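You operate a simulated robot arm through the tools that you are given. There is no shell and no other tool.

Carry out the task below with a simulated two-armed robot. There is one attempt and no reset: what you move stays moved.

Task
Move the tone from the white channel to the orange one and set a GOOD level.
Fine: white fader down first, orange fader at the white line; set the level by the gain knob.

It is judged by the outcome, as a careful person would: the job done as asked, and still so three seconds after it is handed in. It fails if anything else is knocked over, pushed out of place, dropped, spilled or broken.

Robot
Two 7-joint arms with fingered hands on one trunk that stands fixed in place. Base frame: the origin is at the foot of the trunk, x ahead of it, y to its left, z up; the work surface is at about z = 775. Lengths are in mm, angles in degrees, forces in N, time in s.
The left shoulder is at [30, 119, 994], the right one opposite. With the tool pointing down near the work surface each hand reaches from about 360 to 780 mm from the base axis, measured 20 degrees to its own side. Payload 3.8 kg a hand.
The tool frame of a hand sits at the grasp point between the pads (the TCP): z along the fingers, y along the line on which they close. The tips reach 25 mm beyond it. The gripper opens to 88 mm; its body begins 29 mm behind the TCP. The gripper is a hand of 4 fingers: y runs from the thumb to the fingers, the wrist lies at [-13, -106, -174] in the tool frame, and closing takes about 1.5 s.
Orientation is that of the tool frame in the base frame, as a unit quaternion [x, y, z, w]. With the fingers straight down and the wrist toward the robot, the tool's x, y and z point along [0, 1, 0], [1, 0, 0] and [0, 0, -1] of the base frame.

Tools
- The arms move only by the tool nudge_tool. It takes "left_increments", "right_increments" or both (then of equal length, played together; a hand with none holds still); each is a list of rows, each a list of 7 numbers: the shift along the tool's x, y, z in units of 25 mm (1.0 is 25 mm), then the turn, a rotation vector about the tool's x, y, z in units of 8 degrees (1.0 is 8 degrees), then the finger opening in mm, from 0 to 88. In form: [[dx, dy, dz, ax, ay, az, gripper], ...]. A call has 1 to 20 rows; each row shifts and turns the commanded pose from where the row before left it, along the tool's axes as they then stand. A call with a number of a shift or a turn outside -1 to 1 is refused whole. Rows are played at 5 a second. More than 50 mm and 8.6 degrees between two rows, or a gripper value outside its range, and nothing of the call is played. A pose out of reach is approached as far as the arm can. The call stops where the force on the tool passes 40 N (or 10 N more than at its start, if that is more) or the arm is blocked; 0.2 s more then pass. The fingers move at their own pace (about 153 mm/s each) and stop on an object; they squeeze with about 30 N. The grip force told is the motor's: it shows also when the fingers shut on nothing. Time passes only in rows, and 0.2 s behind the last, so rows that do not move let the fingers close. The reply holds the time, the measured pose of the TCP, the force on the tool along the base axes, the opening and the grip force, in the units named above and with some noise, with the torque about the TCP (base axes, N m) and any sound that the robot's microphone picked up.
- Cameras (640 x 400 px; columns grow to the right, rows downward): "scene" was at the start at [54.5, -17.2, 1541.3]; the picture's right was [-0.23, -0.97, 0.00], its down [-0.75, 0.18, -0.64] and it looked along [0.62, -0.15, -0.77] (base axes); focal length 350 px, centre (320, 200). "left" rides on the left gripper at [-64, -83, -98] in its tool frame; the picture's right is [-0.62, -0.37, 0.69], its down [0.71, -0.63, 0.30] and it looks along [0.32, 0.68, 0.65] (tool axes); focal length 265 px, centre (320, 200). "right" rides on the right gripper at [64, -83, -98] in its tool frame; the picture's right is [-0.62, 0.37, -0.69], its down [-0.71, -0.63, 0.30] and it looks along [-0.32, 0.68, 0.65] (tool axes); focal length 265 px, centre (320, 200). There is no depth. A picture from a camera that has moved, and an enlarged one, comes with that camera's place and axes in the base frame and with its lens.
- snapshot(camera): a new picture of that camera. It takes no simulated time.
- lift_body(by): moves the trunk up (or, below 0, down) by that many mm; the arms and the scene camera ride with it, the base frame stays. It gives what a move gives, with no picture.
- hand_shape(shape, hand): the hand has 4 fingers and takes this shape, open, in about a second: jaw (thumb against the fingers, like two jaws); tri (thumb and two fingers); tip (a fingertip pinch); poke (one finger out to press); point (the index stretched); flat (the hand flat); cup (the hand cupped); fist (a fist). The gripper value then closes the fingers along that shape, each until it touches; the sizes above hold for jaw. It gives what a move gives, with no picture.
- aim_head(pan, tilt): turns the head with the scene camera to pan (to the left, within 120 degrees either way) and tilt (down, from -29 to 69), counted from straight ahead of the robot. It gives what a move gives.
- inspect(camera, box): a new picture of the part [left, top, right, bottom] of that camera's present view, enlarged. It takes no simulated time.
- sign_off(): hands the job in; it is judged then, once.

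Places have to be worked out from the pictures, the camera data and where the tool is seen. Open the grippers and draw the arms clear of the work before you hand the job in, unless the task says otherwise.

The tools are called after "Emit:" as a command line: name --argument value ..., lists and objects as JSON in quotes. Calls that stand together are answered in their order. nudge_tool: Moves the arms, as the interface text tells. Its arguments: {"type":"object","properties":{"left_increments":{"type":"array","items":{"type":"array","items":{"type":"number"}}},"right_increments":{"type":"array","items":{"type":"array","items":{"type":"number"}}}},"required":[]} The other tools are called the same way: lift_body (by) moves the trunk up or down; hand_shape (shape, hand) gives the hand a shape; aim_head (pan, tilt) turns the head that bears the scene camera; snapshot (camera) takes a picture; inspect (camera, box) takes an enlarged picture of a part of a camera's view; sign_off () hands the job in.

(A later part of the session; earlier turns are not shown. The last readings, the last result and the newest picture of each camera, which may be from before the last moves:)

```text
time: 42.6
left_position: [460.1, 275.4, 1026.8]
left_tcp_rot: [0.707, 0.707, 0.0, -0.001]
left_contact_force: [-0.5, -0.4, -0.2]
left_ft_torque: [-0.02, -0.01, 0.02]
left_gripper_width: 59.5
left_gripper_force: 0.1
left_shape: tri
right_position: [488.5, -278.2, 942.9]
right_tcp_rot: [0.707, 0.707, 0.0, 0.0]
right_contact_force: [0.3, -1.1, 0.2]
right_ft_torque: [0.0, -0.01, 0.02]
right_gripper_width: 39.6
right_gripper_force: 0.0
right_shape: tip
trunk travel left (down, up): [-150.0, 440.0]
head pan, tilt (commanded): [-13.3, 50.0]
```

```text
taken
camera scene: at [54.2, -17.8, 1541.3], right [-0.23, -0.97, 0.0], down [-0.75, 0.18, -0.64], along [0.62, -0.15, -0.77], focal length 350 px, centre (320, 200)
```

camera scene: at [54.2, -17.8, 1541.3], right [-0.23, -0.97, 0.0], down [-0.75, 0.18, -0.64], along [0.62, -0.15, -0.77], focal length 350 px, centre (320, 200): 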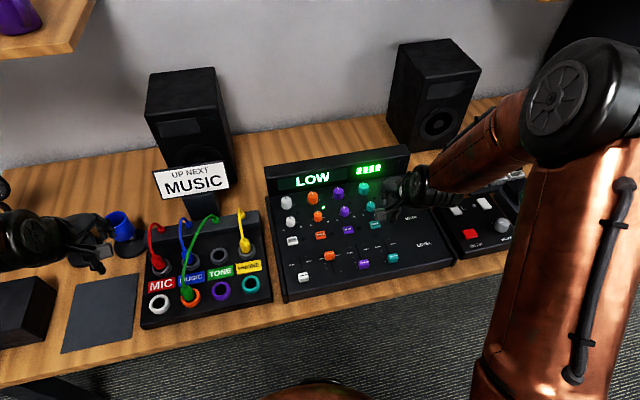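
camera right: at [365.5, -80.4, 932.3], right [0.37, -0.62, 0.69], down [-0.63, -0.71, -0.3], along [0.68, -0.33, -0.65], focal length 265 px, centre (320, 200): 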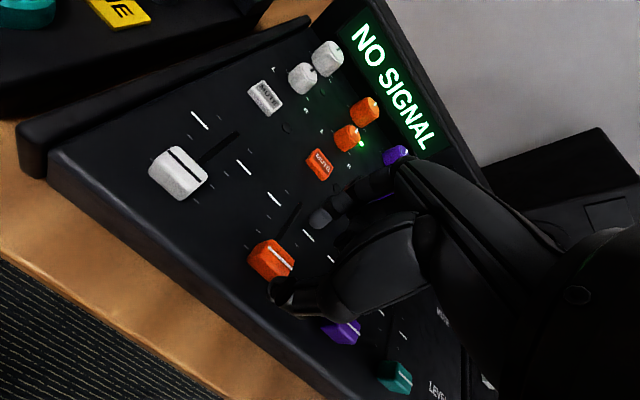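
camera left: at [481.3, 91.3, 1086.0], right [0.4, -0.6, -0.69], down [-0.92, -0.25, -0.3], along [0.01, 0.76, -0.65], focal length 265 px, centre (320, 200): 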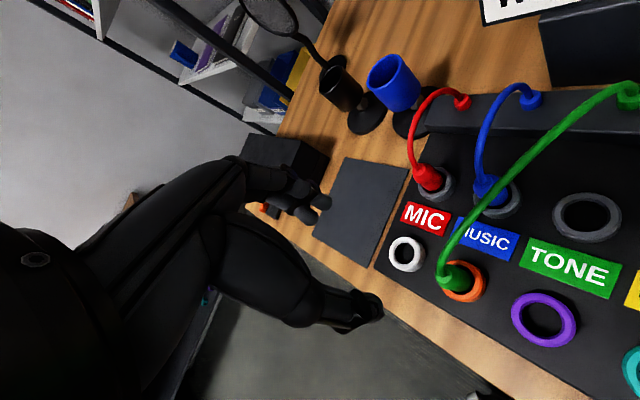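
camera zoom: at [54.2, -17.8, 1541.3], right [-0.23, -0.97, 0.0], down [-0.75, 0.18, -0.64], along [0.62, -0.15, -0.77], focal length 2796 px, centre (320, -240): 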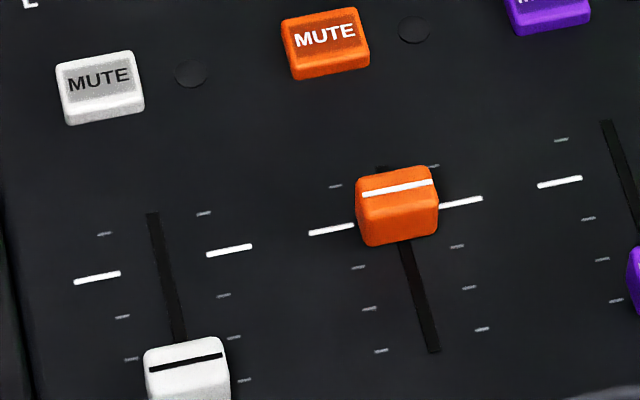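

The orange fader is about on the line. I'll zoom further to judge the last millimetres.

Emit:
inspect --camera "scene" --box '[310, 245, 350, 270]'

Emit:
inspect --camera "right" --box '[0, 60, 240, 320]'

```text
16.00 times, centred on (330, 258) of scene
camera zoom: at [54.2, -17.8, 1541.3], right [-0.23, -0.97, 0.0], down [-0.75, 0.18, -0.64], along [0.62, -0.15, -0.77], focal length 5592 px, centre (160, -720)
```

zoom: 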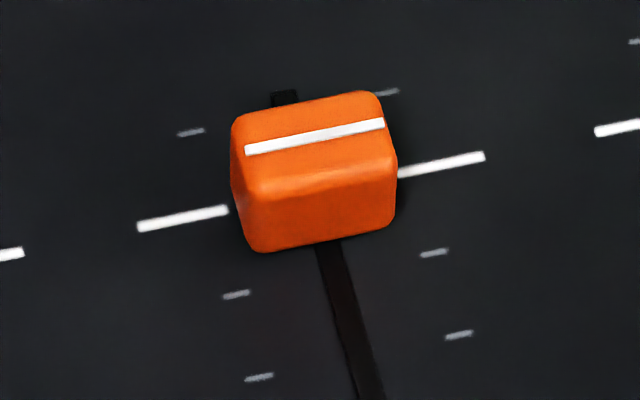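

```text
1.54 times, centred on (120, 190) of right
camera zoom: at [407.3, -212.7, 1042.1], right [0.37, -0.62, 0.69], down [-0.63, -0.71, -0.3], along [0.68, -0.32, -0.65], focal length 408 px, centre (628, 215)
```

zoom: 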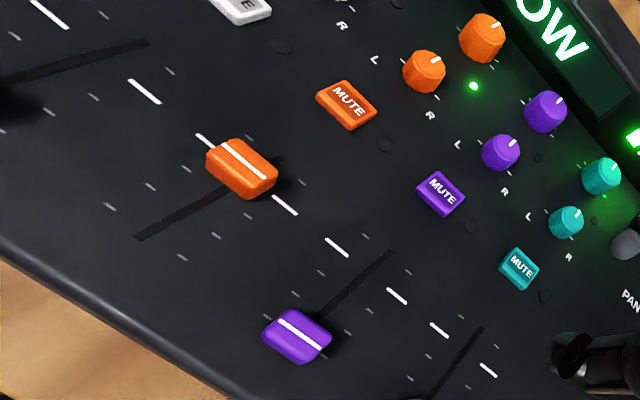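

Compared with where the white fader stood at the start, the orange cap is about 1.5 mm short of the line. I'll go back with the pinch 1.5 mm further forward, re-close on the cap so it centers there, and release.

Emit:
nudge_tool --right_increments '[[0.9, 0.06, 0, 0, 0, 0, 40], [0.9, 0, 0, 0, 0, 0, 40], [0.9, 0, 0.5, 0, 0, 0, 40], [0.9, 0, 0.6, 0, 0, 0, 40], [0.9, 0, 0.6, 0, 0, 0, 40], [0.84, 0, 0.6, 0, 0, 0, 40], [0, 0, 0.8, 0, 0, 0, 40], [0, 0, 0.8, 0, 0, 0, 40], [0, 0, 0.7, 0, 0, 0, 40], [0, 0, 0, 0, 0, 0, 40]]'

Emit:
inspect --camera "right" --box '[200, 160, 400, 340]'

```text
time: 44.8
left_position: [459.6, 275.0, 1026.0]
left_tcp_rot: [0.707, 0.707, 0.0, 0.0]
left_contact_force: [-0.4, 0.3, 0.9]
left_ft_torque: [0.03, 0.0, 0.01]
left_gripper_width: 59.4
left_gripper_force: 0.1
left_shape: tri
right_position: [491.0, -144.0, 830.2]
right_tcp_rot: [0.707, 0.707, -0.001, -0.001]
right_contact_force: [0.7, -0.7, 0.2]
right_ft_torque: [-0.03, 0.01, -0.02]
right_gripper_width: 39.9
right_gripper_force: 0.1
right_shape: tip
trunk travel left (down, up): [-150.0, 440.0]
head pan, tilt (commanded): [-13.3, 50.0]
```

```text
2.22 times, centred on (300, 250) of right
camera zoom: at [409.7, -78.8, 929.2], right [0.37, -0.62, 0.69], down [-0.63, -0.71, -0.3], along [0.68, -0.32, -0.65], focal length 590 px, centre (364, 89)
```

zoom: 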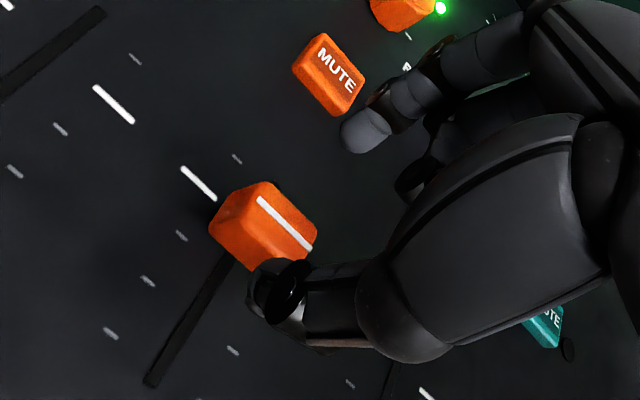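

The cap is between the fingers; descending the last 20 mm and closing on it.

Emit:
nudge_tool --right_increments '[[0, 0, 0.42, 0, 0, 0, 40], [0, 0, 0.4, 0, 0, 0, 40], [0, 0, 0, 0, 0, 0, 25], [0, 0, 0, 0, 0, 0, 14], [0, 0, 0, 0, 0, 0, 8], [0, 0, 0, 0, 0, 0, 0], [0, 0, 0, 0, 0, 0, 0], [0, 0, 0, 0, 0, 0, 0]]'

Emit:
inspect --camera "right" --box '[200, 160, 400, 340]'

```text
time: 46.6
left_position: [459.9, 276.3, 1025.6]
left_tcp_rot: [0.707, 0.707, 0.0, 0.0]
left_contact_force: [-1.0, -0.1, 0.0]
left_ft_torque: [0.02, -0.04, 0.0]
left_gripper_width: 59.4
left_gripper_force: 0.0
left_shape: tri
right_position: [491.9, -142.8, 810.5]
right_tcp_rot: [0.707, 0.707, -0.001, 0.0]
right_contact_force: [-0.7, -0.9, -2.6]
right_ft_torque: [-0.02, 0.02, -0.04]
right_gripper_width: 8.6
right_gripper_force: 30.0
right_shape: tip
trunk travel left (down, up): [-150.0, 440.0]
head pan, tilt (commanded): [-13.3, 50.0]
```

```text
2.22 times, centred on (300, 250) of right
camera zoom: at [409.9, -78.3, 908.4], right [0.37, -0.62, 0.69], down [-0.63, -0.71, -0.3], along [0.68, -0.32, -0.65], focal length 590 px, centre (364, 89)
```

zoom: 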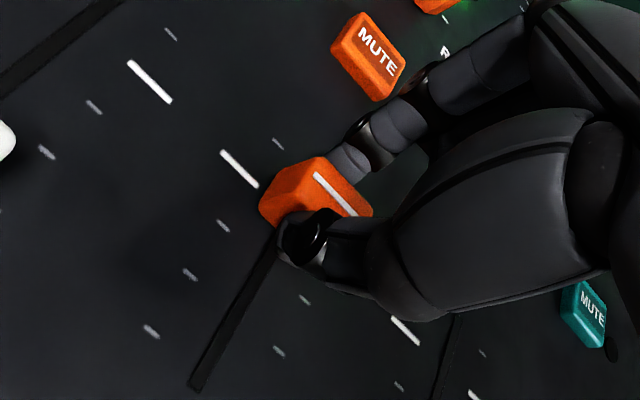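

The cap now measures x≈497.9 versus 493.8 for the line, so it went about 2 mm too far. I'll draw it back 2.3 mm while held.

Emit:
nudge_tool --right_increments '[[0, -0.1, 0, 0, 0, 0, 0], [0, 0, 0, 0, 0, 0, 0], [0, 0, 0, 0, 0, 0, 0]]'

Emit:
inspect --camera "right" --box '[200, 160, 400, 340]'

```text
time: 47.4
left_position: [460.6, 276.4, 1026.0]
left_tcp_rot: [0.708, 0.706, 0.0, 0.0]
left_contact_force: [-0.5, 0.1, 0.2]
left_ft_torque: [0.01, 0.0, 0.0]
left_gripper_width: 59.5
left_gripper_force: 0.0
left_shape: tri
right_position: [490.1, -143.9, 810.5]
right_tcp_rot: [0.707, 0.707, 0.0, 0.0]
right_contact_force: [1.4, 0.0, -2.2]
right_ft_torque: [-0.02, -0.07, -0.02]
right_gripper_width: 8.5
right_gripper_force: 30.2
right_shape: tip
trunk travel left (down, up): [-150.0, 440.0]
head pan, tilt (commanded): [-13.3, 50.0]
```

```text
2.22 times, centred on (300, 250) of right
camera zoom: at [407.3, -78.3, 908.5], right [0.37, -0.62, 0.69], down [-0.63, -0.71, -0.3], along [0.68, -0.32, -0.65], focal length 590 px, centre (364, 89)
```

zoom: 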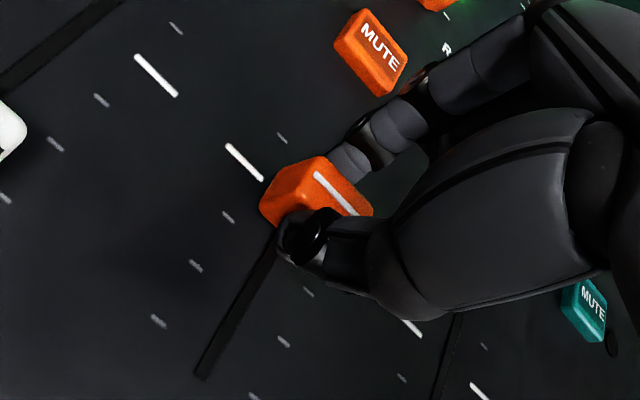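

Cap relative to line is now +1.4 mm by this measure, the same relation the white fader had at the start (+1.7). Releasing and lifting away to check from the scene camera.

Emit:
nudge_tool --right_increments '[[0, 0, 0, 0, 0, 0, 20], [0, 0, 0, 0, 0, 0, 40], [0, 0, -0.4, 0, 0, 0, 40], [0, 0, -0.8, 0, 0, 0, 40], [0, 0, -0.8, 0, 0, 0, 40], [0, 0, -0.8, 0, 0, 0, 40], [-0.8, 0, -0.8, 0, 0, 0, 40], [-0.9, 0, -0.6, 0, 0, 0, 40], [-0.9, 0, -0.6, 0, 0, 0, 40], [-0.9, 0, -0.6, 0, 0, 0, 40], [-0.9, 0, 0, 0, 0, 0, 40], [-0.9, 0, 0, 0, 0, 0, 40]]'

Emit:
inspect --camera "scene" --box '[280, 230, 360, 280]'

Emit:
inspect --camera "scene" --box '[270, 160, 390, 235]'

Emit:
inspect --camera "right" --box '[100, 40, 300, 180]'

```text
time: 50.0
left_position: [459.5, 275.4, 1025.8]
left_tcp_rot: [0.707, 0.707, 0.0, 0.0]
left_contact_force: [-0.2, 0.0, 1.2]
left_ft_torque: [0.05, 0.0, 0.02]
left_gripper_width: 59.6
left_gripper_force: 0.1
left_shape: tri
right_position: [488.8, -277.8, 945.4]
right_tcp_rot: [0.707, 0.707, -0.001, 0.001]
right_contact_force: [0.7, 0.3, 0.3]
right_ft_torque: [0.01, 0.0, 0.01]
right_gripper_width: 39.7
right_gripper_force: 0.0
right_shape: tip
trunk travel left (down, up): [-150.0, 440.0]
head pan, tilt (commanded): [-13.3, 50.0]
```

```text
8.00 times, centred on (320, 255) of scene
camera zoom: at [54.1, -17.8, 1541.3], right [-0.23, -0.97, 0.0], down [-0.75, 0.18, -0.64], along [0.62, -0.15, -0.77], focal length 2796 px, centre (320, -240)
```

zoom: 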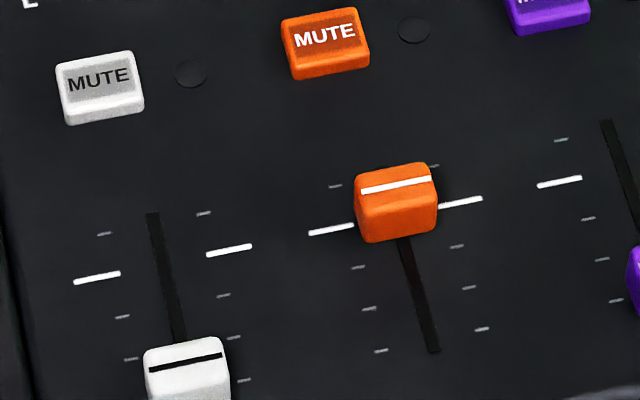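

```text
5.33 times, centred on (330, 198) of scene
camera zoom: at [54.1, -17.8, 1541.3], right [-0.23, -0.97, 0.0], down [-0.75, 0.18, -0.64], along [0.62, -0.15, -0.77], focal length 1864 px, centre (267, 213)
```

zoom: 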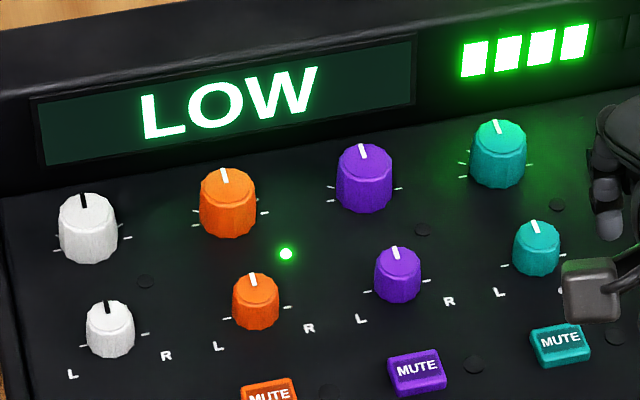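

```text
2.86 times, centred on (200, 110) of right
camera zoom: at [405.6, -212.3, 1043.9], right [0.37, -0.62, 0.69], down [-0.63, -0.71, -0.3], along [0.68, -0.32, -0.65], focal length 758 px, centre (663, 457)
```

zoom: 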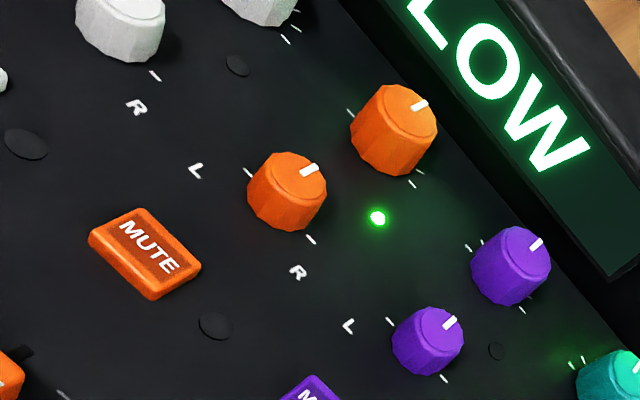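

The orange fader is now on the line (same offset as the white one had), LED on the orange channel, display LOW with four bars. Next is the orange gain knob near (684, -142); I'll carry the right hand above it and turn it 40° so the fingers stay clear of the display behind.

Emit:
nudge_tool --right_increments '[[0.675, 0.95, 0.06, 0, 0, 0, 50], [0.675, 0.95, 0.06, 0, 0, 0, 50], [0.675, 0.95, 0.06, 0, 0, 0, 50], [0.675, 0.95, 0.06, 0, 0, 0, 50], [0.675, 0.95, 0.06, 0, 0, 0, 50], [0.675, 0.95, 0.06, 0, 0, 0, 50], [0.675, 0.95, 0.06, 0, 0, 0, 50], [0.675, 0.95, 0.06, 0, 0, 0, 50], [0, 0, 0, 0, 0, 1, 50], [0, 0, 0, 0, 0, 1, 50], [0, 0, 0, 0, 0, 1, 50], [0, 0, 0, 0, 0, 1, 50], [0, 0, 0, 0, 0, 1, 50]]'

Emit:
snapshot --camera "right"

Emit:
snapshot --camera "scene"

```text
time: 52.8
left_position: [459.2, 276.6, 1026.3]
left_tcp_rot: [0.707, 0.708, 0.0, 0.0]
left_contact_force: [-0.6, -0.7, -0.7]
left_ft_torque: [-0.01, 0.01, -0.01]
left_gripper_width: 59.6
left_gripper_force: 0.1
left_shape: tri
right_position: [680.1, -141.4, 932.5]
right_tcp_rot: [0.907, 0.422, 0.0, 0.0]
right_contact_force: [-0.6, 0.9, -0.4]
right_ft_torque: [-0.04, 0.0, -0.02]
right_gripper_width: 49.2
right_gripper_force: 0.1
right_shape: tip
trunk travel left (down, up): [-150.0, 440.0]
head pan, tilt (commanded): [-13.3, 50.0]
```

```text
taken
camera right: at [657.9, -37.5, 1030.7], right [-0.12, -0.71, 0.69], down [-0.94, -0.14, -0.3], along [0.31, -0.69, -0.65], focal length 265 px, centre (320, 200)
```

right: 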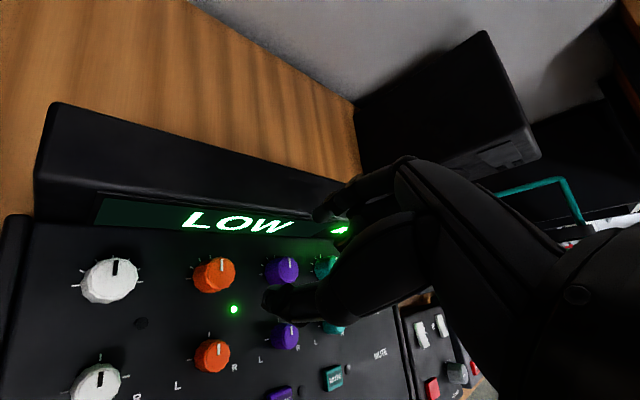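

```text
taken
camera scene: at [54.7, -16.8, 1541.3], right [-0.23, -0.97, 0.0], down [-0.75, 0.18, -0.64], along [0.62, -0.15, -0.77], focal length 350 px, centre (320, 200)
```

scene: 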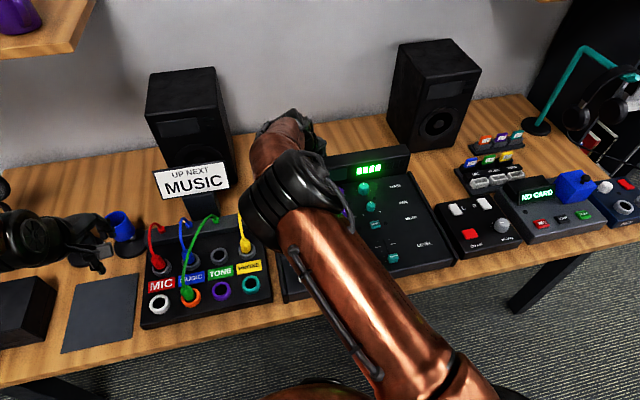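

The hand is above the gain knobs. Zooming the right camera on the orange gain knob and the bezel.

Emit:
inspect --camera "right" --box '[160, 190, 360, 320]'

```text
3.08 times, centred on (260, 255) of right
camera zoom: at [657.9, -37.5, 1030.7], right [-0.12, -0.71, 0.69], down [-0.94, -0.14, -0.3], along [0.31, -0.69, -0.65], focal length 817 px, centre (505, 31)
```

zoom: 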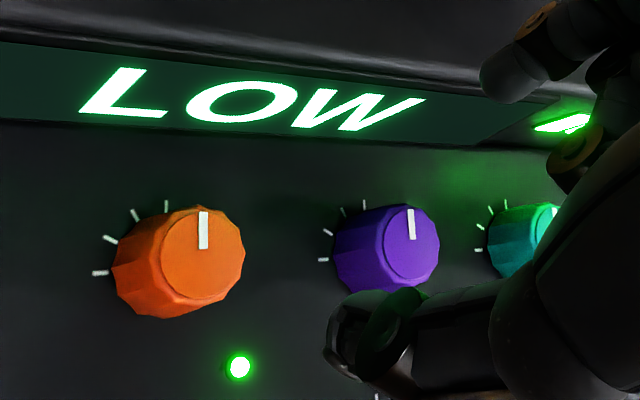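

Triangulating from this view and the scene: knob axis ≈ (682, -144.5), top z≈803, panel z≈773, bezel about 40 mm behind. I'll make the small lateral correction and descend to z≈848 with 46 mm opening.

Emit:
nudge_tool --right_increments '[[-0.068, 0.08, 0.3, 0, 0, 0, 46], [0, 0, 0.8, 0, 0, 0, 46], [0, 0, 0.8, 0, 0, 0, 46], [0, 0, 0.8, 0, 0, 0, 46], [0, 0, 0.7, 0, 0, 0, 46]]'

Emit:
snapshot --camera "right"

Emit:
inspect --camera "right" --box '[200, 160, 400, 340]'

```text
time: 54.0
left_position: [460.0, 275.1, 1026.2]
left_tcp_rot: [0.707, 0.707, 0.0, -0.001]
left_contact_force: [0.4, 0.3, -0.2]
left_ft_torque: [-0.01, -0.01, -0.01]
left_gripper_width: 59.8
left_gripper_force: 0.0
left_shape: tri
right_position: [679.0, -144.5, 846.7]
right_tcp_rot: [0.907, 0.422, 0.0, 0.001]
right_contact_force: [0.3, 0.3, 0.7]
right_ft_torque: [-0.02, 0.01, 0.02]
right_gripper_width: 46.7
right_gripper_force: 0.1
right_shape: tip
trunk travel left (down, up): [-150.0, 440.0]
head pan, tilt (commanded): [-13.3, 50.0]
```

```text
taken
camera right: at [658.1, -39.7, 944.5], right [-0.12, -0.71, 0.69], down [-0.94, -0.14, -0.3], along [0.31, -0.69, -0.65], focal length 265 px, centre (320, 200)
```

right: 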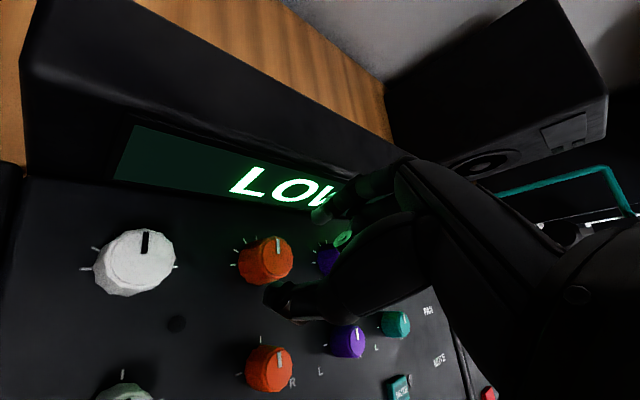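

```text
2.22 times, centred on (300, 250) of right
camera zoom: at [658.1, -39.7, 944.5], right [-0.12, -0.71, 0.69], down [-0.94, -0.14, -0.3], along [0.31, -0.69, -0.65], focal length 590 px, centre (364, 89)
```

zoom: 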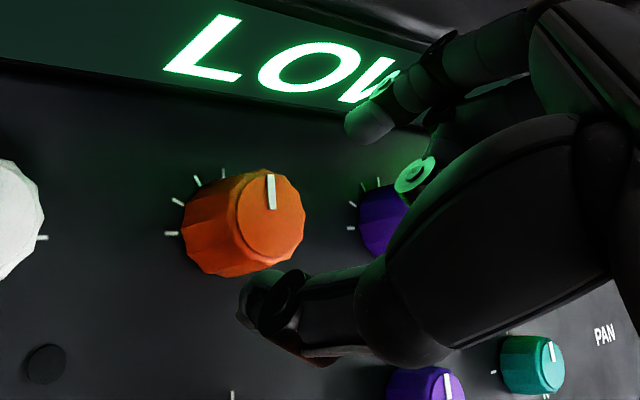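

The knob is centered between thumb and index. Before going down among the knobs I want a side view of the fingers, so I'll turn the left hand (out of the way, at height) so that its camera looks toward the mixer.

Emit:
nudge_tool --left_increments '[[0, 0, 0, 0, 0, 1, 60], [0, 0, 0, 0, 0, 1, 60], [0, 0, 0, 0, 0, 1, 60], [0, 0, 0, 0, 0, 1, 60], [0, 0, 0, 0, 0, 1, 60], [0, 0, 0, 0, 0, 1, 60]]'

Emit:
snapshot --camera "left"

```text
time: 55.4
left_position: [461.0, 275.4, 1028.2]
left_tcp_rot: [0.934, 0.357, 0.0, 0.0]
left_contact_force: [0.0, 0.1, -0.5]
left_ft_torque: [-0.02, 0.01, -0.03]
left_gripper_width: 59.4
left_gripper_force: 0.1
left_shape: tri
right_position: [679.4, -143.3, 846.5]
right_tcp_rot: [0.906, 0.423, 0.0, 0.0]
right_contact_force: [-0.2, 0.7, 0.5]
right_ft_torque: [-0.01, 0.02, 0.0]
right_gripper_width: 46.7
right_gripper_force: 0.1
right_shape: tip
trunk travel left (down, up): [-150.0, 440.0]
head pan, tilt (commanded): [-13.3, 50.0]
```

```text
taken
camera left: at [356.9, 294.1, 1125.2], right [-0.71, -0.14, -0.69], down [0.11, 0.95, -0.3], along [0.7, -0.29, -0.65], focal length 265 px, centre (320, 200)
```

left: 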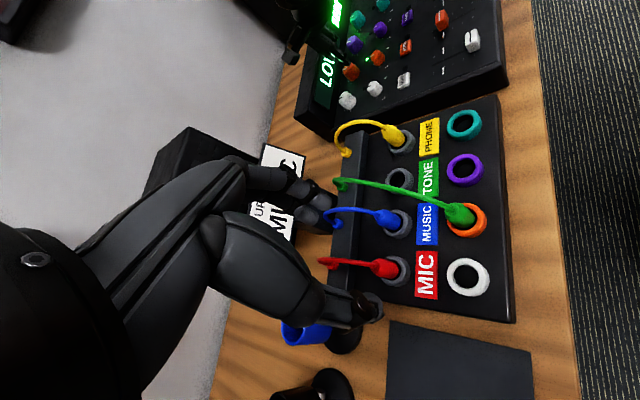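

The left camera sees the mixer at the top of its frame; zooming there.

Emit:
inspect --camera "left" --box '[230, 0, 400, 110]'

```text
3.64 times, centred on (315, 55) of left
camera zoom: at [356.9, 294.1, 1125.2], right [-0.71, -0.14, -0.69], down [0.11, 0.95, -0.3], along [0.7, -0.29, -0.65], focal length 965 px, centre (338, 727)
```

zoom: 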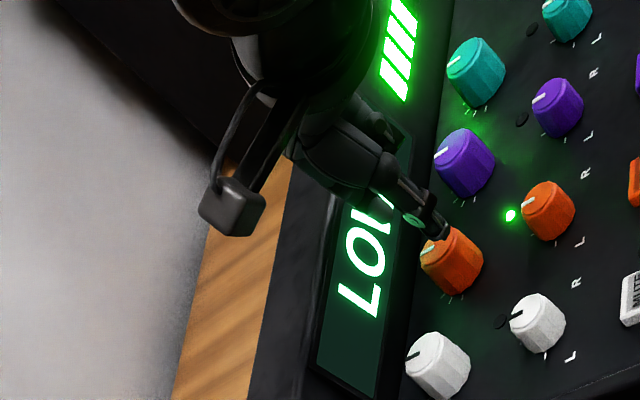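

The knob row is tight, so I'll use a larger yaw (64°) where any trailing fingers fall between the columns. I raise the right hand, test how far it can turn clockwise, and watch the pose readings.

Emit:
nudge_tool --right_increments '[[0, 0, -0.9, 0, 0, 0, 46], [0, 0, -0.9, 0, 0, 0, 46], [0, 0, 0, 0, 0, 1, 46], [0, 0, 0, 0, 0, 1, 46], [0, 0, 0, 0, 0, 1, 46], [0, 0, 0, 0, 0, 1, 46], [0, 0, 0, 0, 0, 1, 46], [0, 0, 0, 0, 0, 1, 46], [0, 0, 0, 0, 0, 1, 46], [0, 0, 0, 0, 0, 1, 46], [0, 0, 0, 0, 0, 1, 46]]'

Emit:
snapshot --camera "right"

Emit:
inspect --camera "left" --box '[230, 0, 400, 110]'

```text
time: 57.8
left_position: [459.8, 275.6, 1027.2]
left_tcp_rot: [0.934, 0.359, 0.0, 0.0]
left_contact_force: [0.5, -0.7, 0.2]
left_ft_torque: [0.01, -0.02, -0.01]
left_gripper_width: 59.8
left_gripper_force: 0.0
left_shape: tri
right_position: [606.4, -152.5, 903.3]
right_tcp_rot: [0.981, -0.192, -0.001, 0.001]
right_contact_force: [0.0, 0.4, 0.4]
right_ft_torque: [0.01, -0.01, 0.01]
right_gripper_width: 46.2
right_gripper_force: 0.0
right_shape: tip
right hand out of reach, approached as far as the arm can: row 7, 8, 9, 10, 11
trunk travel left (down, up): [-150.0, 440.0]
head pan, tilt (commanded): [-13.3, 50.0]
```

```text
taken
camera right: at [698.8, -98.6, 1002.1], right [-0.71, -0.11, 0.69], down [-0.42, 0.85, -0.3], along [-0.56, -0.51, -0.65], focal length 265 px, centre (320, 200)
```

right: 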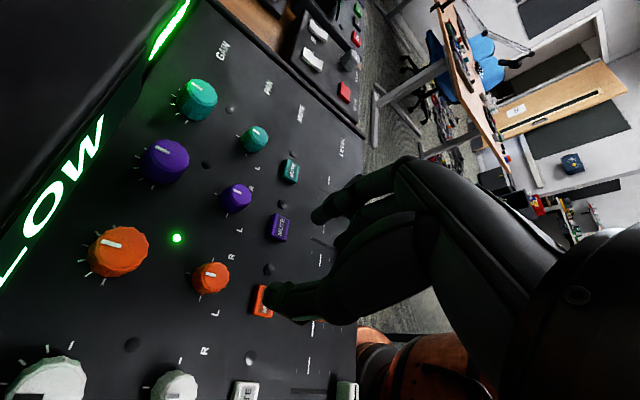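

```text
3.64 times, centred on (315, 55) of left
camera zoom: at [356.5, 293.4, 1125.3], right [-0.71, -0.14, -0.69], down [0.11, 0.95, -0.3], along [0.7, -0.29, -0.65], focal length 965 px, centre (338, 727)
```

zoom: 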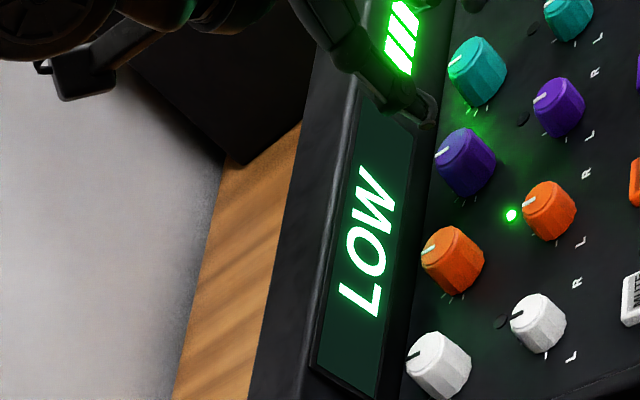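

The arm can't turn past about 72° at that distance. This view does show the fingers well; let me zoom on them before turning back.

Emit:
inspect --camera "right" --box '[240, 140, 460, 340]'

```text
2.00 times, centred on (350, 240) of right
camera zoom: at [698.8, -98.6, 1002.1], right [-0.71, -0.11, 0.69], down [-0.42, 0.85, -0.3], along [-0.56, -0.51, -0.65], focal length 531 px, centre (260, 120)
```

zoom: 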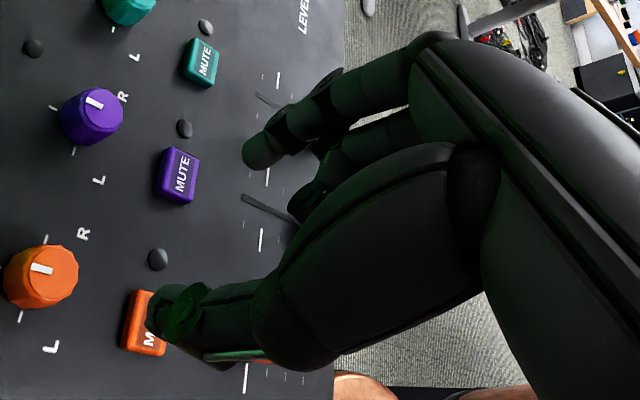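

I see the index extended and at least one other finger partly curled beside it; I need to know exactly where the unused fingers are. I'll turn back to 64° and bring the right hand in front of the left camera at a safe height for a side view.

Emit:
nudge_tool --right_increments '[[0, 0, 0, 0, 0, -1, 46], [0, 0, 0, 0, 0, -1, 46], [0, 0, 0, 0, 0, -1, 46], [0, 0, 0, 0, 0, -1, 46], [0, 0, 0, 0, 0, -1, 46], [0, 0, -0.4, 0, 0, -1, 46], [-0.13, -0.95, -0.3, 0, 0, 0, 46], [-0.13, -0.95, -0.3, 0, 0, 0, 46], [-0.13, -0.95, -0.3, 0, 0, 0, 46], [-0.13, -0.95, -0.3, 0, 0, 0, 46], [-0.13, -0.95, 0, 0, 0, 0, 46], [-0.13, -0.95, 0, 0, 0, 0, 46], [-0.13, -0.95, 0, 0, 0, 0, 46]]'

Emit:
snapshot --camera "left"

Emit:
snapshot --camera "scene"

```text
time: 60.6
left_position: [461.0, 276.1, 1027.2]
left_tcp_rot: [0.934, 0.358, 0.0, 0.0]
left_contact_force: [0.0, -0.4, -0.7]
left_ft_torque: [0.01, 0.0, 0.0]
left_gripper_width: 59.8
left_gripper_force: 0.1
left_shape: tri
right_position: [638.1, 21.4, 930.2]
right_tcp_rot: [0.975, 0.224, -0.001, 0.0]
right_contact_force: [-0.4, -0.4, 0.6]
right_ft_torque: [-0.02, -0.01, 0.0]
right_gripper_width: 46.6
right_gripper_force: 0.0
right_shape: tip
right hand out of reach, approached as far as the arm can: row 1, 2, 3, 4, 5, 6, 7, 8, 9, 10, 11, 12
trunk travel left (down, up): [-150.0, 440.0]
head pan, tilt (commanded): [-13.3, 50.0]
```

```text
taken
camera left: at [356.7, 293.8, 1125.1], right [-0.71, -0.14, -0.69], down [0.11, 0.95, -0.3], along [0.7, -0.29, -0.65], focal length 265 px, centre (320, 200)
```

left: 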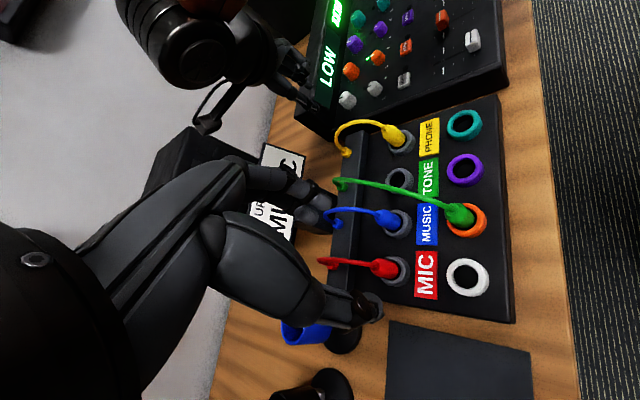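

```text
taken
camera scene: at [54.4, -16.5, 1541.3], right [-0.23, -0.97, 0.0], down [-0.75, 0.18, -0.64], along [0.62, -0.15, -0.77], focal length 350 px, centre (320, 200)
```

scene: 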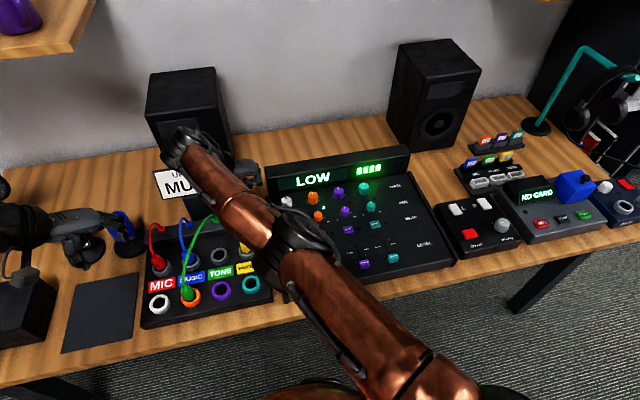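

The arm hit its reach limit and the hand is further forward than intended, near the sign. I'll check that it's clear, and use the view of the fingers.

Emit:
inspect --camera "scene" --box '[130, 100, 290, 240]'

Emit:
inspect --camera "left" --box '[180, 0, 380, 140]'

Emit:
snapshot --camera "right"

```text
2.86 times, centred on (210, 170) of scene
camera zoom: at [54.4, -16.5, 1541.3], right [-0.23, -0.97, 0.0], down [-0.75, 0.18, -0.64], along [0.62, -0.15, -0.77], focal length 999 px, centre (634, 286)
```

zoom: 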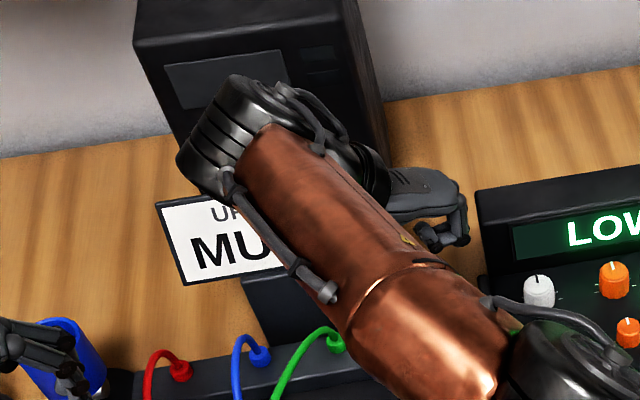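

```text
2.86 times, centred on (280, 70) of left
camera zoom: at [356.7, 293.8, 1125.1], right [-0.71, -0.14, -0.69], down [0.11, 0.95, -0.3], along [0.7, -0.29, -0.65], focal length 758 px, centre (434, 571)
```

zoom: 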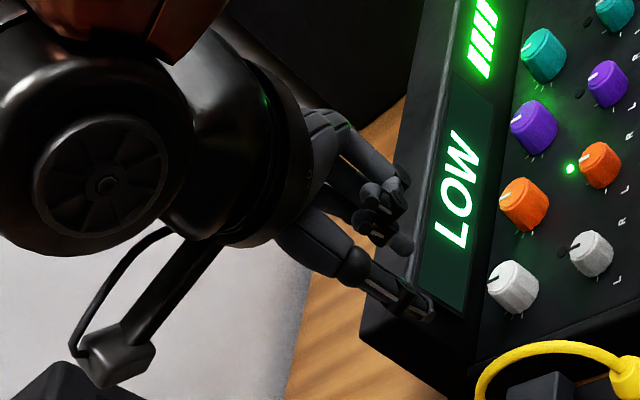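

```text
taken
camera right: at [660.8, 125.8, 1028.6], right [-0.4, -0.6, 0.69], down [-0.92, 0.25, -0.3], along [0.01, -0.76, -0.65], focal length 265 px, centre (320, 200)
```

right: 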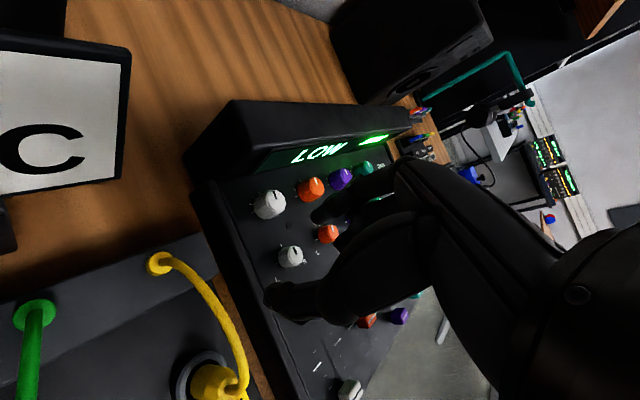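

The hand is clear of the sign. The unused fingers in the "tip" shape stay stretched outward, which would foul the bezel or the purple knob, so I'll try the "jaw" shape, where all fingers stay together, and look at it here.

Emit:
hand_shape --shape "jaw" --hand "right"

Emit:
nudge_tool --right_increments '[[0, 0, 0, 0, 0, 0, 44], [0, 0, 0, 0, 0, 0, 44], [0, 0, 0, 0, 0, 0, 44]]'

Emit:
inspect --camera "left" --box '[200, 0, 360, 120]'

Emit:
inspect --camera "right" --box '[240, 140, 460, 340]'

```text
time: 61.5
left_position: [460.7, 276.2, 1025.6]
left_tcp_rot: [0.934, 0.358, 0.0, 0.0]
left_contact_force: [0.4, -0.7, 0.6]
left_ft_torque: [0.05, -0.01, 0.01]
left_gripper_width: 59.7
left_gripper_force: 0.0
left_shape: tri
right_position: [639.2, 20.4, 930.2]
right_tcp_rot: [0.975, 0.224, -0.001, 0.0]
right_contact_force: [-0.4, -0.6, 0.3]
right_ft_torque: [-0.02, 0.03, -0.04]
right_gripper_width: 87.8
right_gripper_force: 0.1
right_shape: jaw
trunk travel left (down, up): [-150.0, 440.0]
head pan, tilt (commanded): [-13.3, 50.0]
```

```text
time: 62.3
left_position: [461.2, 276.0, 1026.7]
left_tcp_rot: [0.934, 0.358, 0.0, 0.0]
left_contact_force: [-0.7, -0.4, 0.4]
left_ft_torque: [0.01, -0.02, -0.01]
left_gripper_width: 59.8
left_gripper_force: 0.1
left_shape: tri
right_position: [639.4, 21.7, 930.0]
right_tcp_rot: [0.974, 0.224, -0.001, 0.001]
right_contact_force: [-0.7, -0.6, -0.7]
right_ft_torque: [0.04, 0.0, -0.04]
right_gripper_width: 44.5
right_gripper_force: 0.1
right_shape: jaw
trunk travel left (down, up): [-150.0, 440.0]
head pan, tilt (commanded): [-13.3, 50.0]
```

```text
3.33 times, centred on (280, 60) of left
camera zoom: at [356.8, 293.4, 1125.2], right [-0.71, -0.14, -0.69], down [0.11, 0.95, -0.3], along [0.7, -0.29, -0.65], focal length 885 px, centre (453, 667)
```

zoom: 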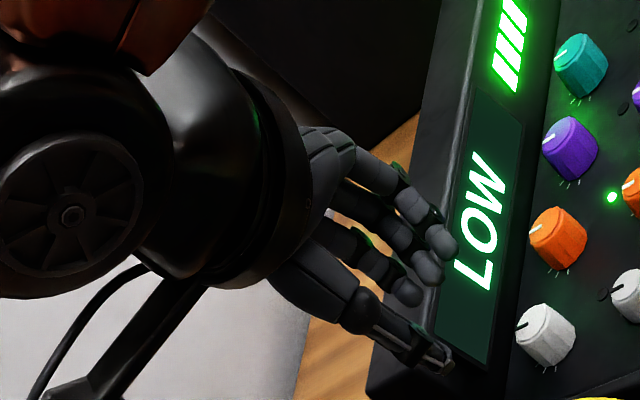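

```text
2.00 times, centred on (350, 240) of right
camera zoom: at [661.2, 125.2, 1028.5], right [-0.4, -0.6, 0.69], down [-0.92, 0.25, -0.3], along [0.01, -0.76, -0.65], focal length 531 px, centre (260, 120)
```

zoom: 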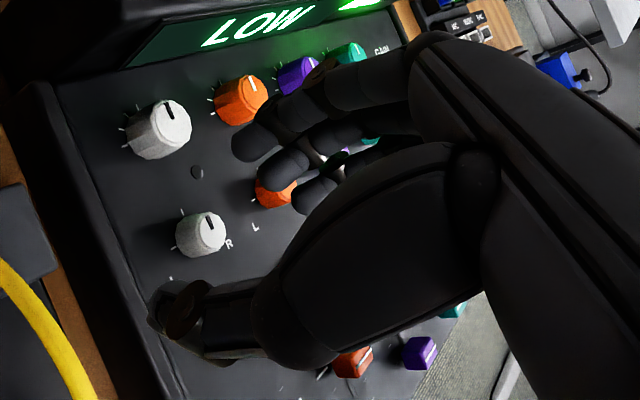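

The hand has thumb plus three fingers; in "jaw" they stay together (index opposite the thumb). To gain turning range clear of the bezel, I'll lean the hand back about 20° (fingers pointing slightly forward), move above the orange gain knob, and go on from there.

Emit:
nudge_tool --right_increments '[[0, 0, 0, 0, 0.84, 0, 44], [0, 0, 0, 0, 0.83, 0, 44], [0, 0, 0, 0, 0.83, 0, 44], [-0.241, 0.96, 0.095, 0, 0, 0, 44], [-0.241, 0.96, 0.095, 0, 0, 0, 44], [-0.241, 0.96, 0.095, 0, 0, 0, 44], [-0.241, 0.96, 0.095, 0, 0, 0, 44], [-0.241, 0.96, 0.095, 0, 0, 0, 44], [-0.241, 0.96, 0.095, 0, 0, 0, 44], [-0.241, 0.96, 0.095, 0, 0, 0, 44], [0, 0, 0, 0, 0, 0, 44]]'

Emit:
snapshot --camera "right"

Emit:
inspect --camera "left" --box '[230, 0, 400, 110]'

```text
time: 64.7
left_position: [460.5, 277.1, 1027.2]
left_tcp_rot: [0.934, 0.358, 0.0, -0.001]
left_contact_force: [-0.5, 0.1, 0.8]
left_ft_torque: [0.03, 0.01, 0.01]
left_gripper_width: 59.8
left_gripper_force: 0.1
left_shape: tri
right_position: [743.1, -112.9, 895.2]
right_tcp_rot: [0.959, 0.222, 0.169, -0.039]
right_contact_force: [0.1, 0.0, 0.3]
right_ft_torque: [0.01, -0.01, 0.0]
right_gripper_width: 44.6
right_gripper_force: 0.1
right_shape: jaw
right hand out of reach, approached as far as the arm can: row 1, 2, 3, 4, 5, 7
trunk travel left (down, up): [-150.0, 440.0]
head pan, tilt (commanded): [-13.3, 50.0]
```

```text
taken
camera right: at [731.5, -26.3, 1008.9], right [-0.58, -0.69, 0.44], down [-0.79, 0.32, -0.53], along [0.23, -0.65, -0.73], focal length 265 px, centre (320, 200)
```

right: 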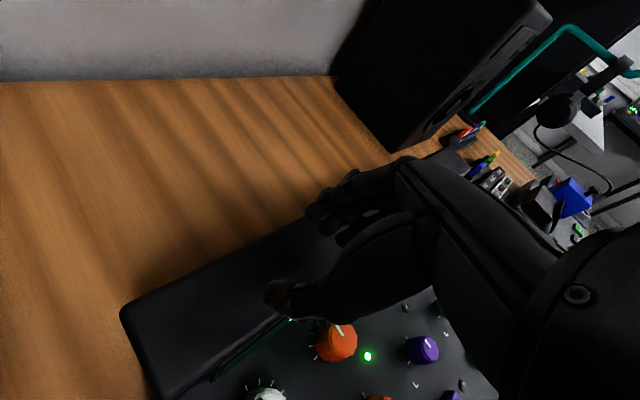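

```text
3.64 times, centred on (315, 55) of left
camera zoom: at [356.7, 293.7, 1125.1], right [-0.71, -0.14, -0.69], down [0.11, 0.95, -0.3], along [0.7, -0.29, -0.65], focal length 965 px, centre (338, 727)
```

zoom: 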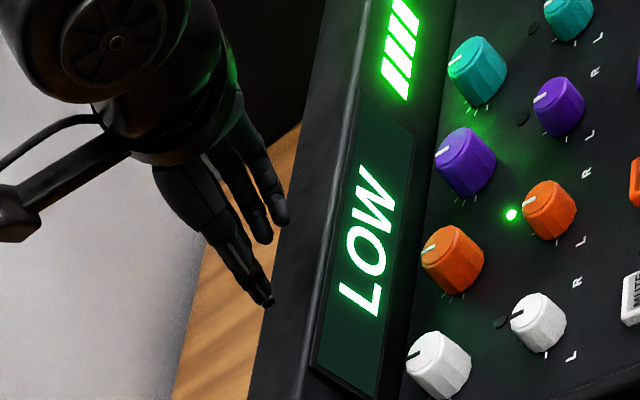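

The hand ended further forward (743, -113) than I planned because earlier commands had run out of reach; it is above the bezel and clear. I'll move back 69 mm along its forward direction to stand over the knob, staying at this height.

Emit:
nudge_tool --right_increments '[[0, 0, 0, 0, 0, 0, 44], [-0.86, 0.02, -0.313, 0, 0, 0, 44], [-0.86, 0.02, -0.313, 0, 0, 0, 44], [-0.86, 0.02, -0.313, 0, 0, 0, 44], [0, 0, 0, 0, 0, 0, 44]]'

Emit:
snapshot --camera "right"

Emit:
inspect --camera "left" --box '[230, 0, 400, 110]'

```text
time: 65.9
left_position: [462.5, 275.1, 1027.1]
left_tcp_rot: [0.934, 0.358, -0.001, -0.001]
left_contact_force: [0.4, 0.1, 0.1]
left_ft_torque: [0.0, 0.0, 0.02]
left_gripper_width: 59.6
left_gripper_force: 0.1
left_shape: tri
right_position: [703.2, -140.0, 895.1]
right_tcp_rot: [0.959, 0.222, 0.171, -0.039]
right_contact_force: [1.1, -0.4, -0.2]
right_ft_torque: [-0.01, -0.02, 0.01]
right_gripper_width: 44.3
right_gripper_force: 0.1
right_shape: jaw
right hand out of reach, approached as far as the arm can: row 2, 3
trunk travel left (down, up): [-150.0, 440.0]
head pan, tilt (commanded): [-13.3, 50.0]
```

```text
taken
camera right: at [691.9, -53.3, 1008.9], right [-0.58, -0.69, 0.44], down [-0.79, 0.32, -0.53], along [0.23, -0.65, -0.73], focal length 265 px, centre (320, 200)
```

right: 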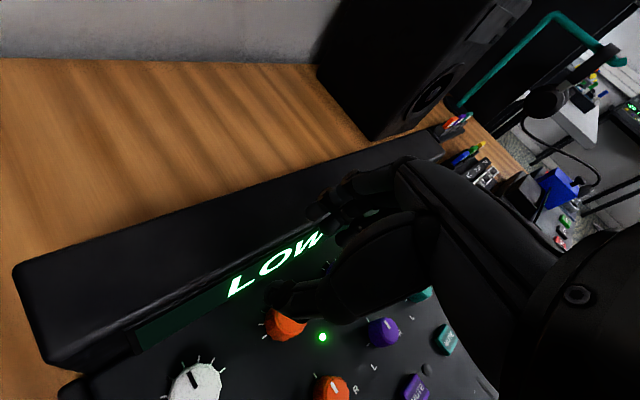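

```text
3.64 times, centred on (315, 55) of left
camera zoom: at [356.8, 293.4, 1125.1], right [-0.71, -0.14, -0.69], down [0.11, 0.95, -0.3], along [0.7, -0.29, -0.65], focal length 965 px, centre (338, 727)
```

zoom: 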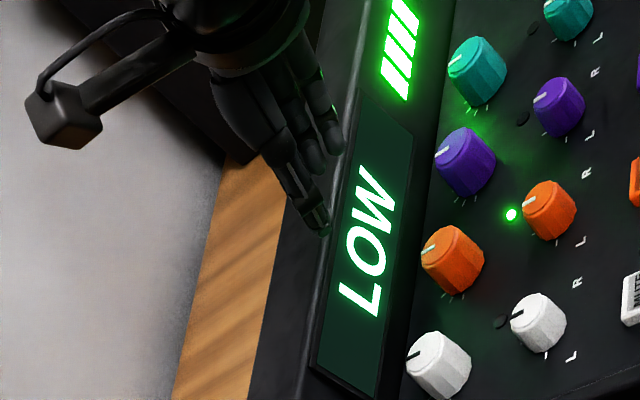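

The readings now follow again (703, -140). One more 21 mm step back to stand over the knob, and I check that the move is executed exactly.

Emit:
nudge_tool --right_increments '[[-0.4, -0.1, -0.144, 0, 0, 0, 44], [-0.39, -0.11, -0.143, 0, 0, 0, 44], [0, 0, 0, 0, 0, 0, 44]]'

Emit:
inspect --camera "right" --box '[160, 200, 460, 390]'

Emit:
inspect --camera "left" --box '[230, 0, 400, 110]'

```text
time: 66.7
left_position: [461.3, 276.1, 1027.8]
left_tcp_rot: [0.933, 0.359, 0.0, 0.0]
left_contact_force: [0.3, 0.2, -0.6]
left_ft_torque: [-0.01, -0.01, 0.03]
left_gripper_width: 59.6
left_gripper_force: 0.1
left_shape: tri
right_position: [683.6, -145.0, 893.5]
right_tcp_rot: [0.96, 0.222, 0.168, -0.039]
right_contact_force: [0.0, -0.1, 0.6]
right_ft_torque: [-0.01, 0.04, 0.0]
right_gripper_width: 44.4
right_gripper_force: 0.0
right_shape: jaw
trunk travel left (down, up): [-150.0, 440.0]
head pan, tilt (commanded): [-13.3, 50.0]
```

```text
2.11 times, centred on (310, 295) of right
camera zoom: at [670.6, -58.0, 1008.2], right [-0.58, -0.69, 0.44], down [-0.79, 0.32, -0.53], along [0.23, -0.65, -0.73], focal length 559 px, centre (341, 0)
```

zoom: 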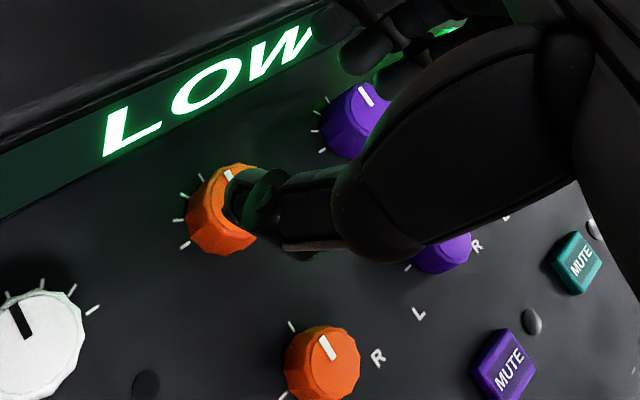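

```text
3.64 times, centred on (315, 55) of left
camera zoom: at [356.9, 293.4, 1125.2], right [-0.71, -0.14, -0.69], down [0.11, 0.95, -0.3], along [0.7, -0.29, -0.65], focal length 965 px, centre (338, 727)
```

zoom: 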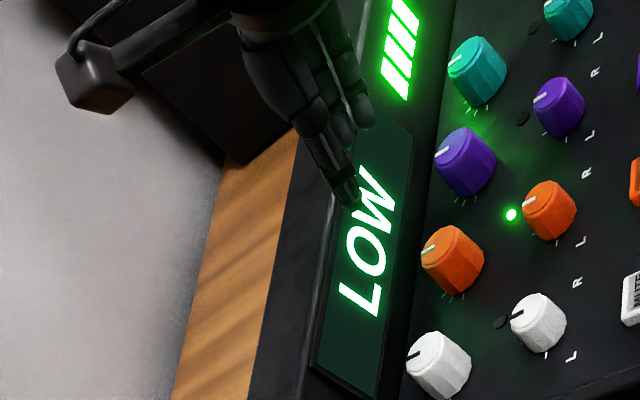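

Position is right (683.6, -145). Now I test a clockwise turn about the vertical here in free air, two steps, to see what turning range I have in this leaning pose.

Emit:
nudge_tool --right_increments '[[0, 0, 0, -0.342, 0, 0.94, 44], [0, 0, 0, -0.342, 0, 0.94, 44]]'

```text
time: 67.3
left_position: [461.2, 275.0, 1026.8]
left_tcp_rot: [0.934, 0.358, 0.0, 0.0]
left_contact_force: [-0.9, -0.5, 0.2]
left_ft_torque: [0.01, -0.08, 0.01]
left_gripper_width: 59.4
left_gripper_force: 0.1
left_shape: tri
right_position: [681.2, -145.5, 894.2]
right_tcp_rot: [0.981, 0.084, 0.173, -0.015]
right_contact_force: [0.5, -0.1, 0.1]
right_ft_torque: [-0.02, 0.01, 0.0]
right_gripper_width: 44.4
right_gripper_force: 0.0
right_shape: jaw
trunk travel left (down, up): [-150.0, 440.0]
head pan, tilt (commanded): [-13.3, 50.0]
```

Yaw 80° is fine here. Three more steps one after another.

Emit:
nudge_tool --right_increments '[[0, 0, 0, -0.342, 0, 0.94, 44], [0, 0, 0, -0.342, 0, 0.94, 44]]'

```text
time: 67.9
left_position: [460.2, 275.0, 1026.9]
left_tcp_rot: [0.934, 0.358, 0.0, 0.0]
left_contact_force: [-0.4, -1.0, 0.2]
left_ft_torque: [-0.01, 0.02, -0.02]
left_gripper_width: 59.9
left_gripper_force: 0.1
left_shape: tri
right_position: [682.0, -144.2, 896.0]
right_tcp_rot: [0.983, -0.053, 0.174, 0.009]
right_contact_force: [-0.1, 0.5, -1.0]
right_ft_torque: [0.01, 0.04, -0.03]
right_gripper_width: 44.1
right_gripper_force: 0.0
right_shape: jaw
trunk travel left (down, up): [-150.0, 440.0]
head pan, tilt (commanded): [-13.3, 50.0]
```

Yaw 96° reachable too. Two more.

Emit:
nudge_tool --right_increments '[[0, 0, 0, -0.342, 0, 0.94, 44], [0, 0, 0, -0.342, 0, 0.94, 44]]'

Emit:
snapshot --camera "right"

```text
time: 68.5
left_position: [461.0, 275.3, 1027.9]
left_tcp_rot: [0.934, 0.358, 0.0, 0.0]
left_contact_force: [-0.2, 0.5, 0.5]
left_ft_torque: [0.01, 0.0, 0.01]
left_gripper_width: 59.8
left_gripper_force: 0.0
left_shape: tri
right_position: [653.9, -146.2, 894.8]
right_tcp_rot: [0.966, -0.19, 0.17, 0.033]
right_contact_force: [1.3, 0.3, -0.5]
right_ft_torque: [0.0, -0.02, 0.0]
right_gripper_width: 44.4
right_gripper_force: 0.0
right_shape: jaw
right hand out of reach, approached as far as the arm can: row 1, 2
trunk travel left (down, up): [-150.0, 440.0]
head pan, tilt (commanded): [-13.3, 50.0]
```

```text
taken
camera right: at [711.3, -78.0, 1008.5], right [-0.9, -0.03, 0.44], down [-0.29, 0.8, -0.53], along [-0.33, -0.6, -0.72], focal length 265 px, centre (320, 200)
```

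right: 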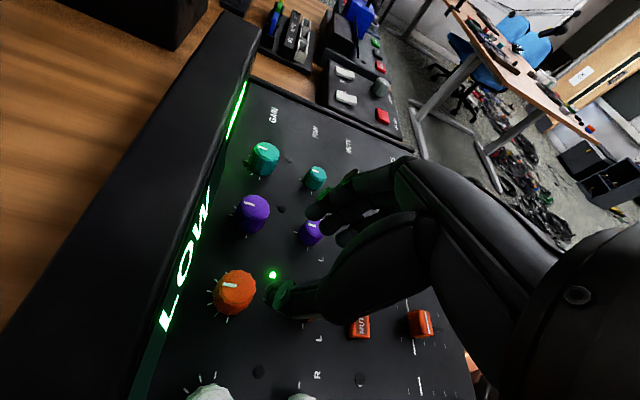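

The limit is just past 96°. Turning back two steps and checking where the hand stands.

Emit:
nudge_tool --right_increments '[[0, 0, 0, 0.342, 0, -0.94, 44], [0, 0, 0, 0.342, 0, -0.94, 44], [0, 0, 0, 0, 0, 0, 44]]'

```text
time: 69.3
left_position: [461.7, 275.6, 1027.0]
left_tcp_rot: [0.934, 0.358, 0.0, 0.001]
left_contact_force: [0.1, -0.2, -0.9]
left_ft_torque: [-0.01, -0.01, 0.01]
left_gripper_width: 59.7
left_gripper_force: 0.2
left_shape: tri
right_position: [653.9, -145.8, 893.9]
right_tcp_rot: [0.983, -0.052, 0.174, 0.01]
right_contact_force: [0.0, 0.3, 0.6]
right_ft_torque: [0.0, 0.01, 0.0]
right_gripper_width: 44.1
right_gripper_force: 0.0
right_shape: jaw
trunk travel left (down, up): [-150.0, 440.0]
head pan, tilt (commanded): [-13.3, 50.0]
```

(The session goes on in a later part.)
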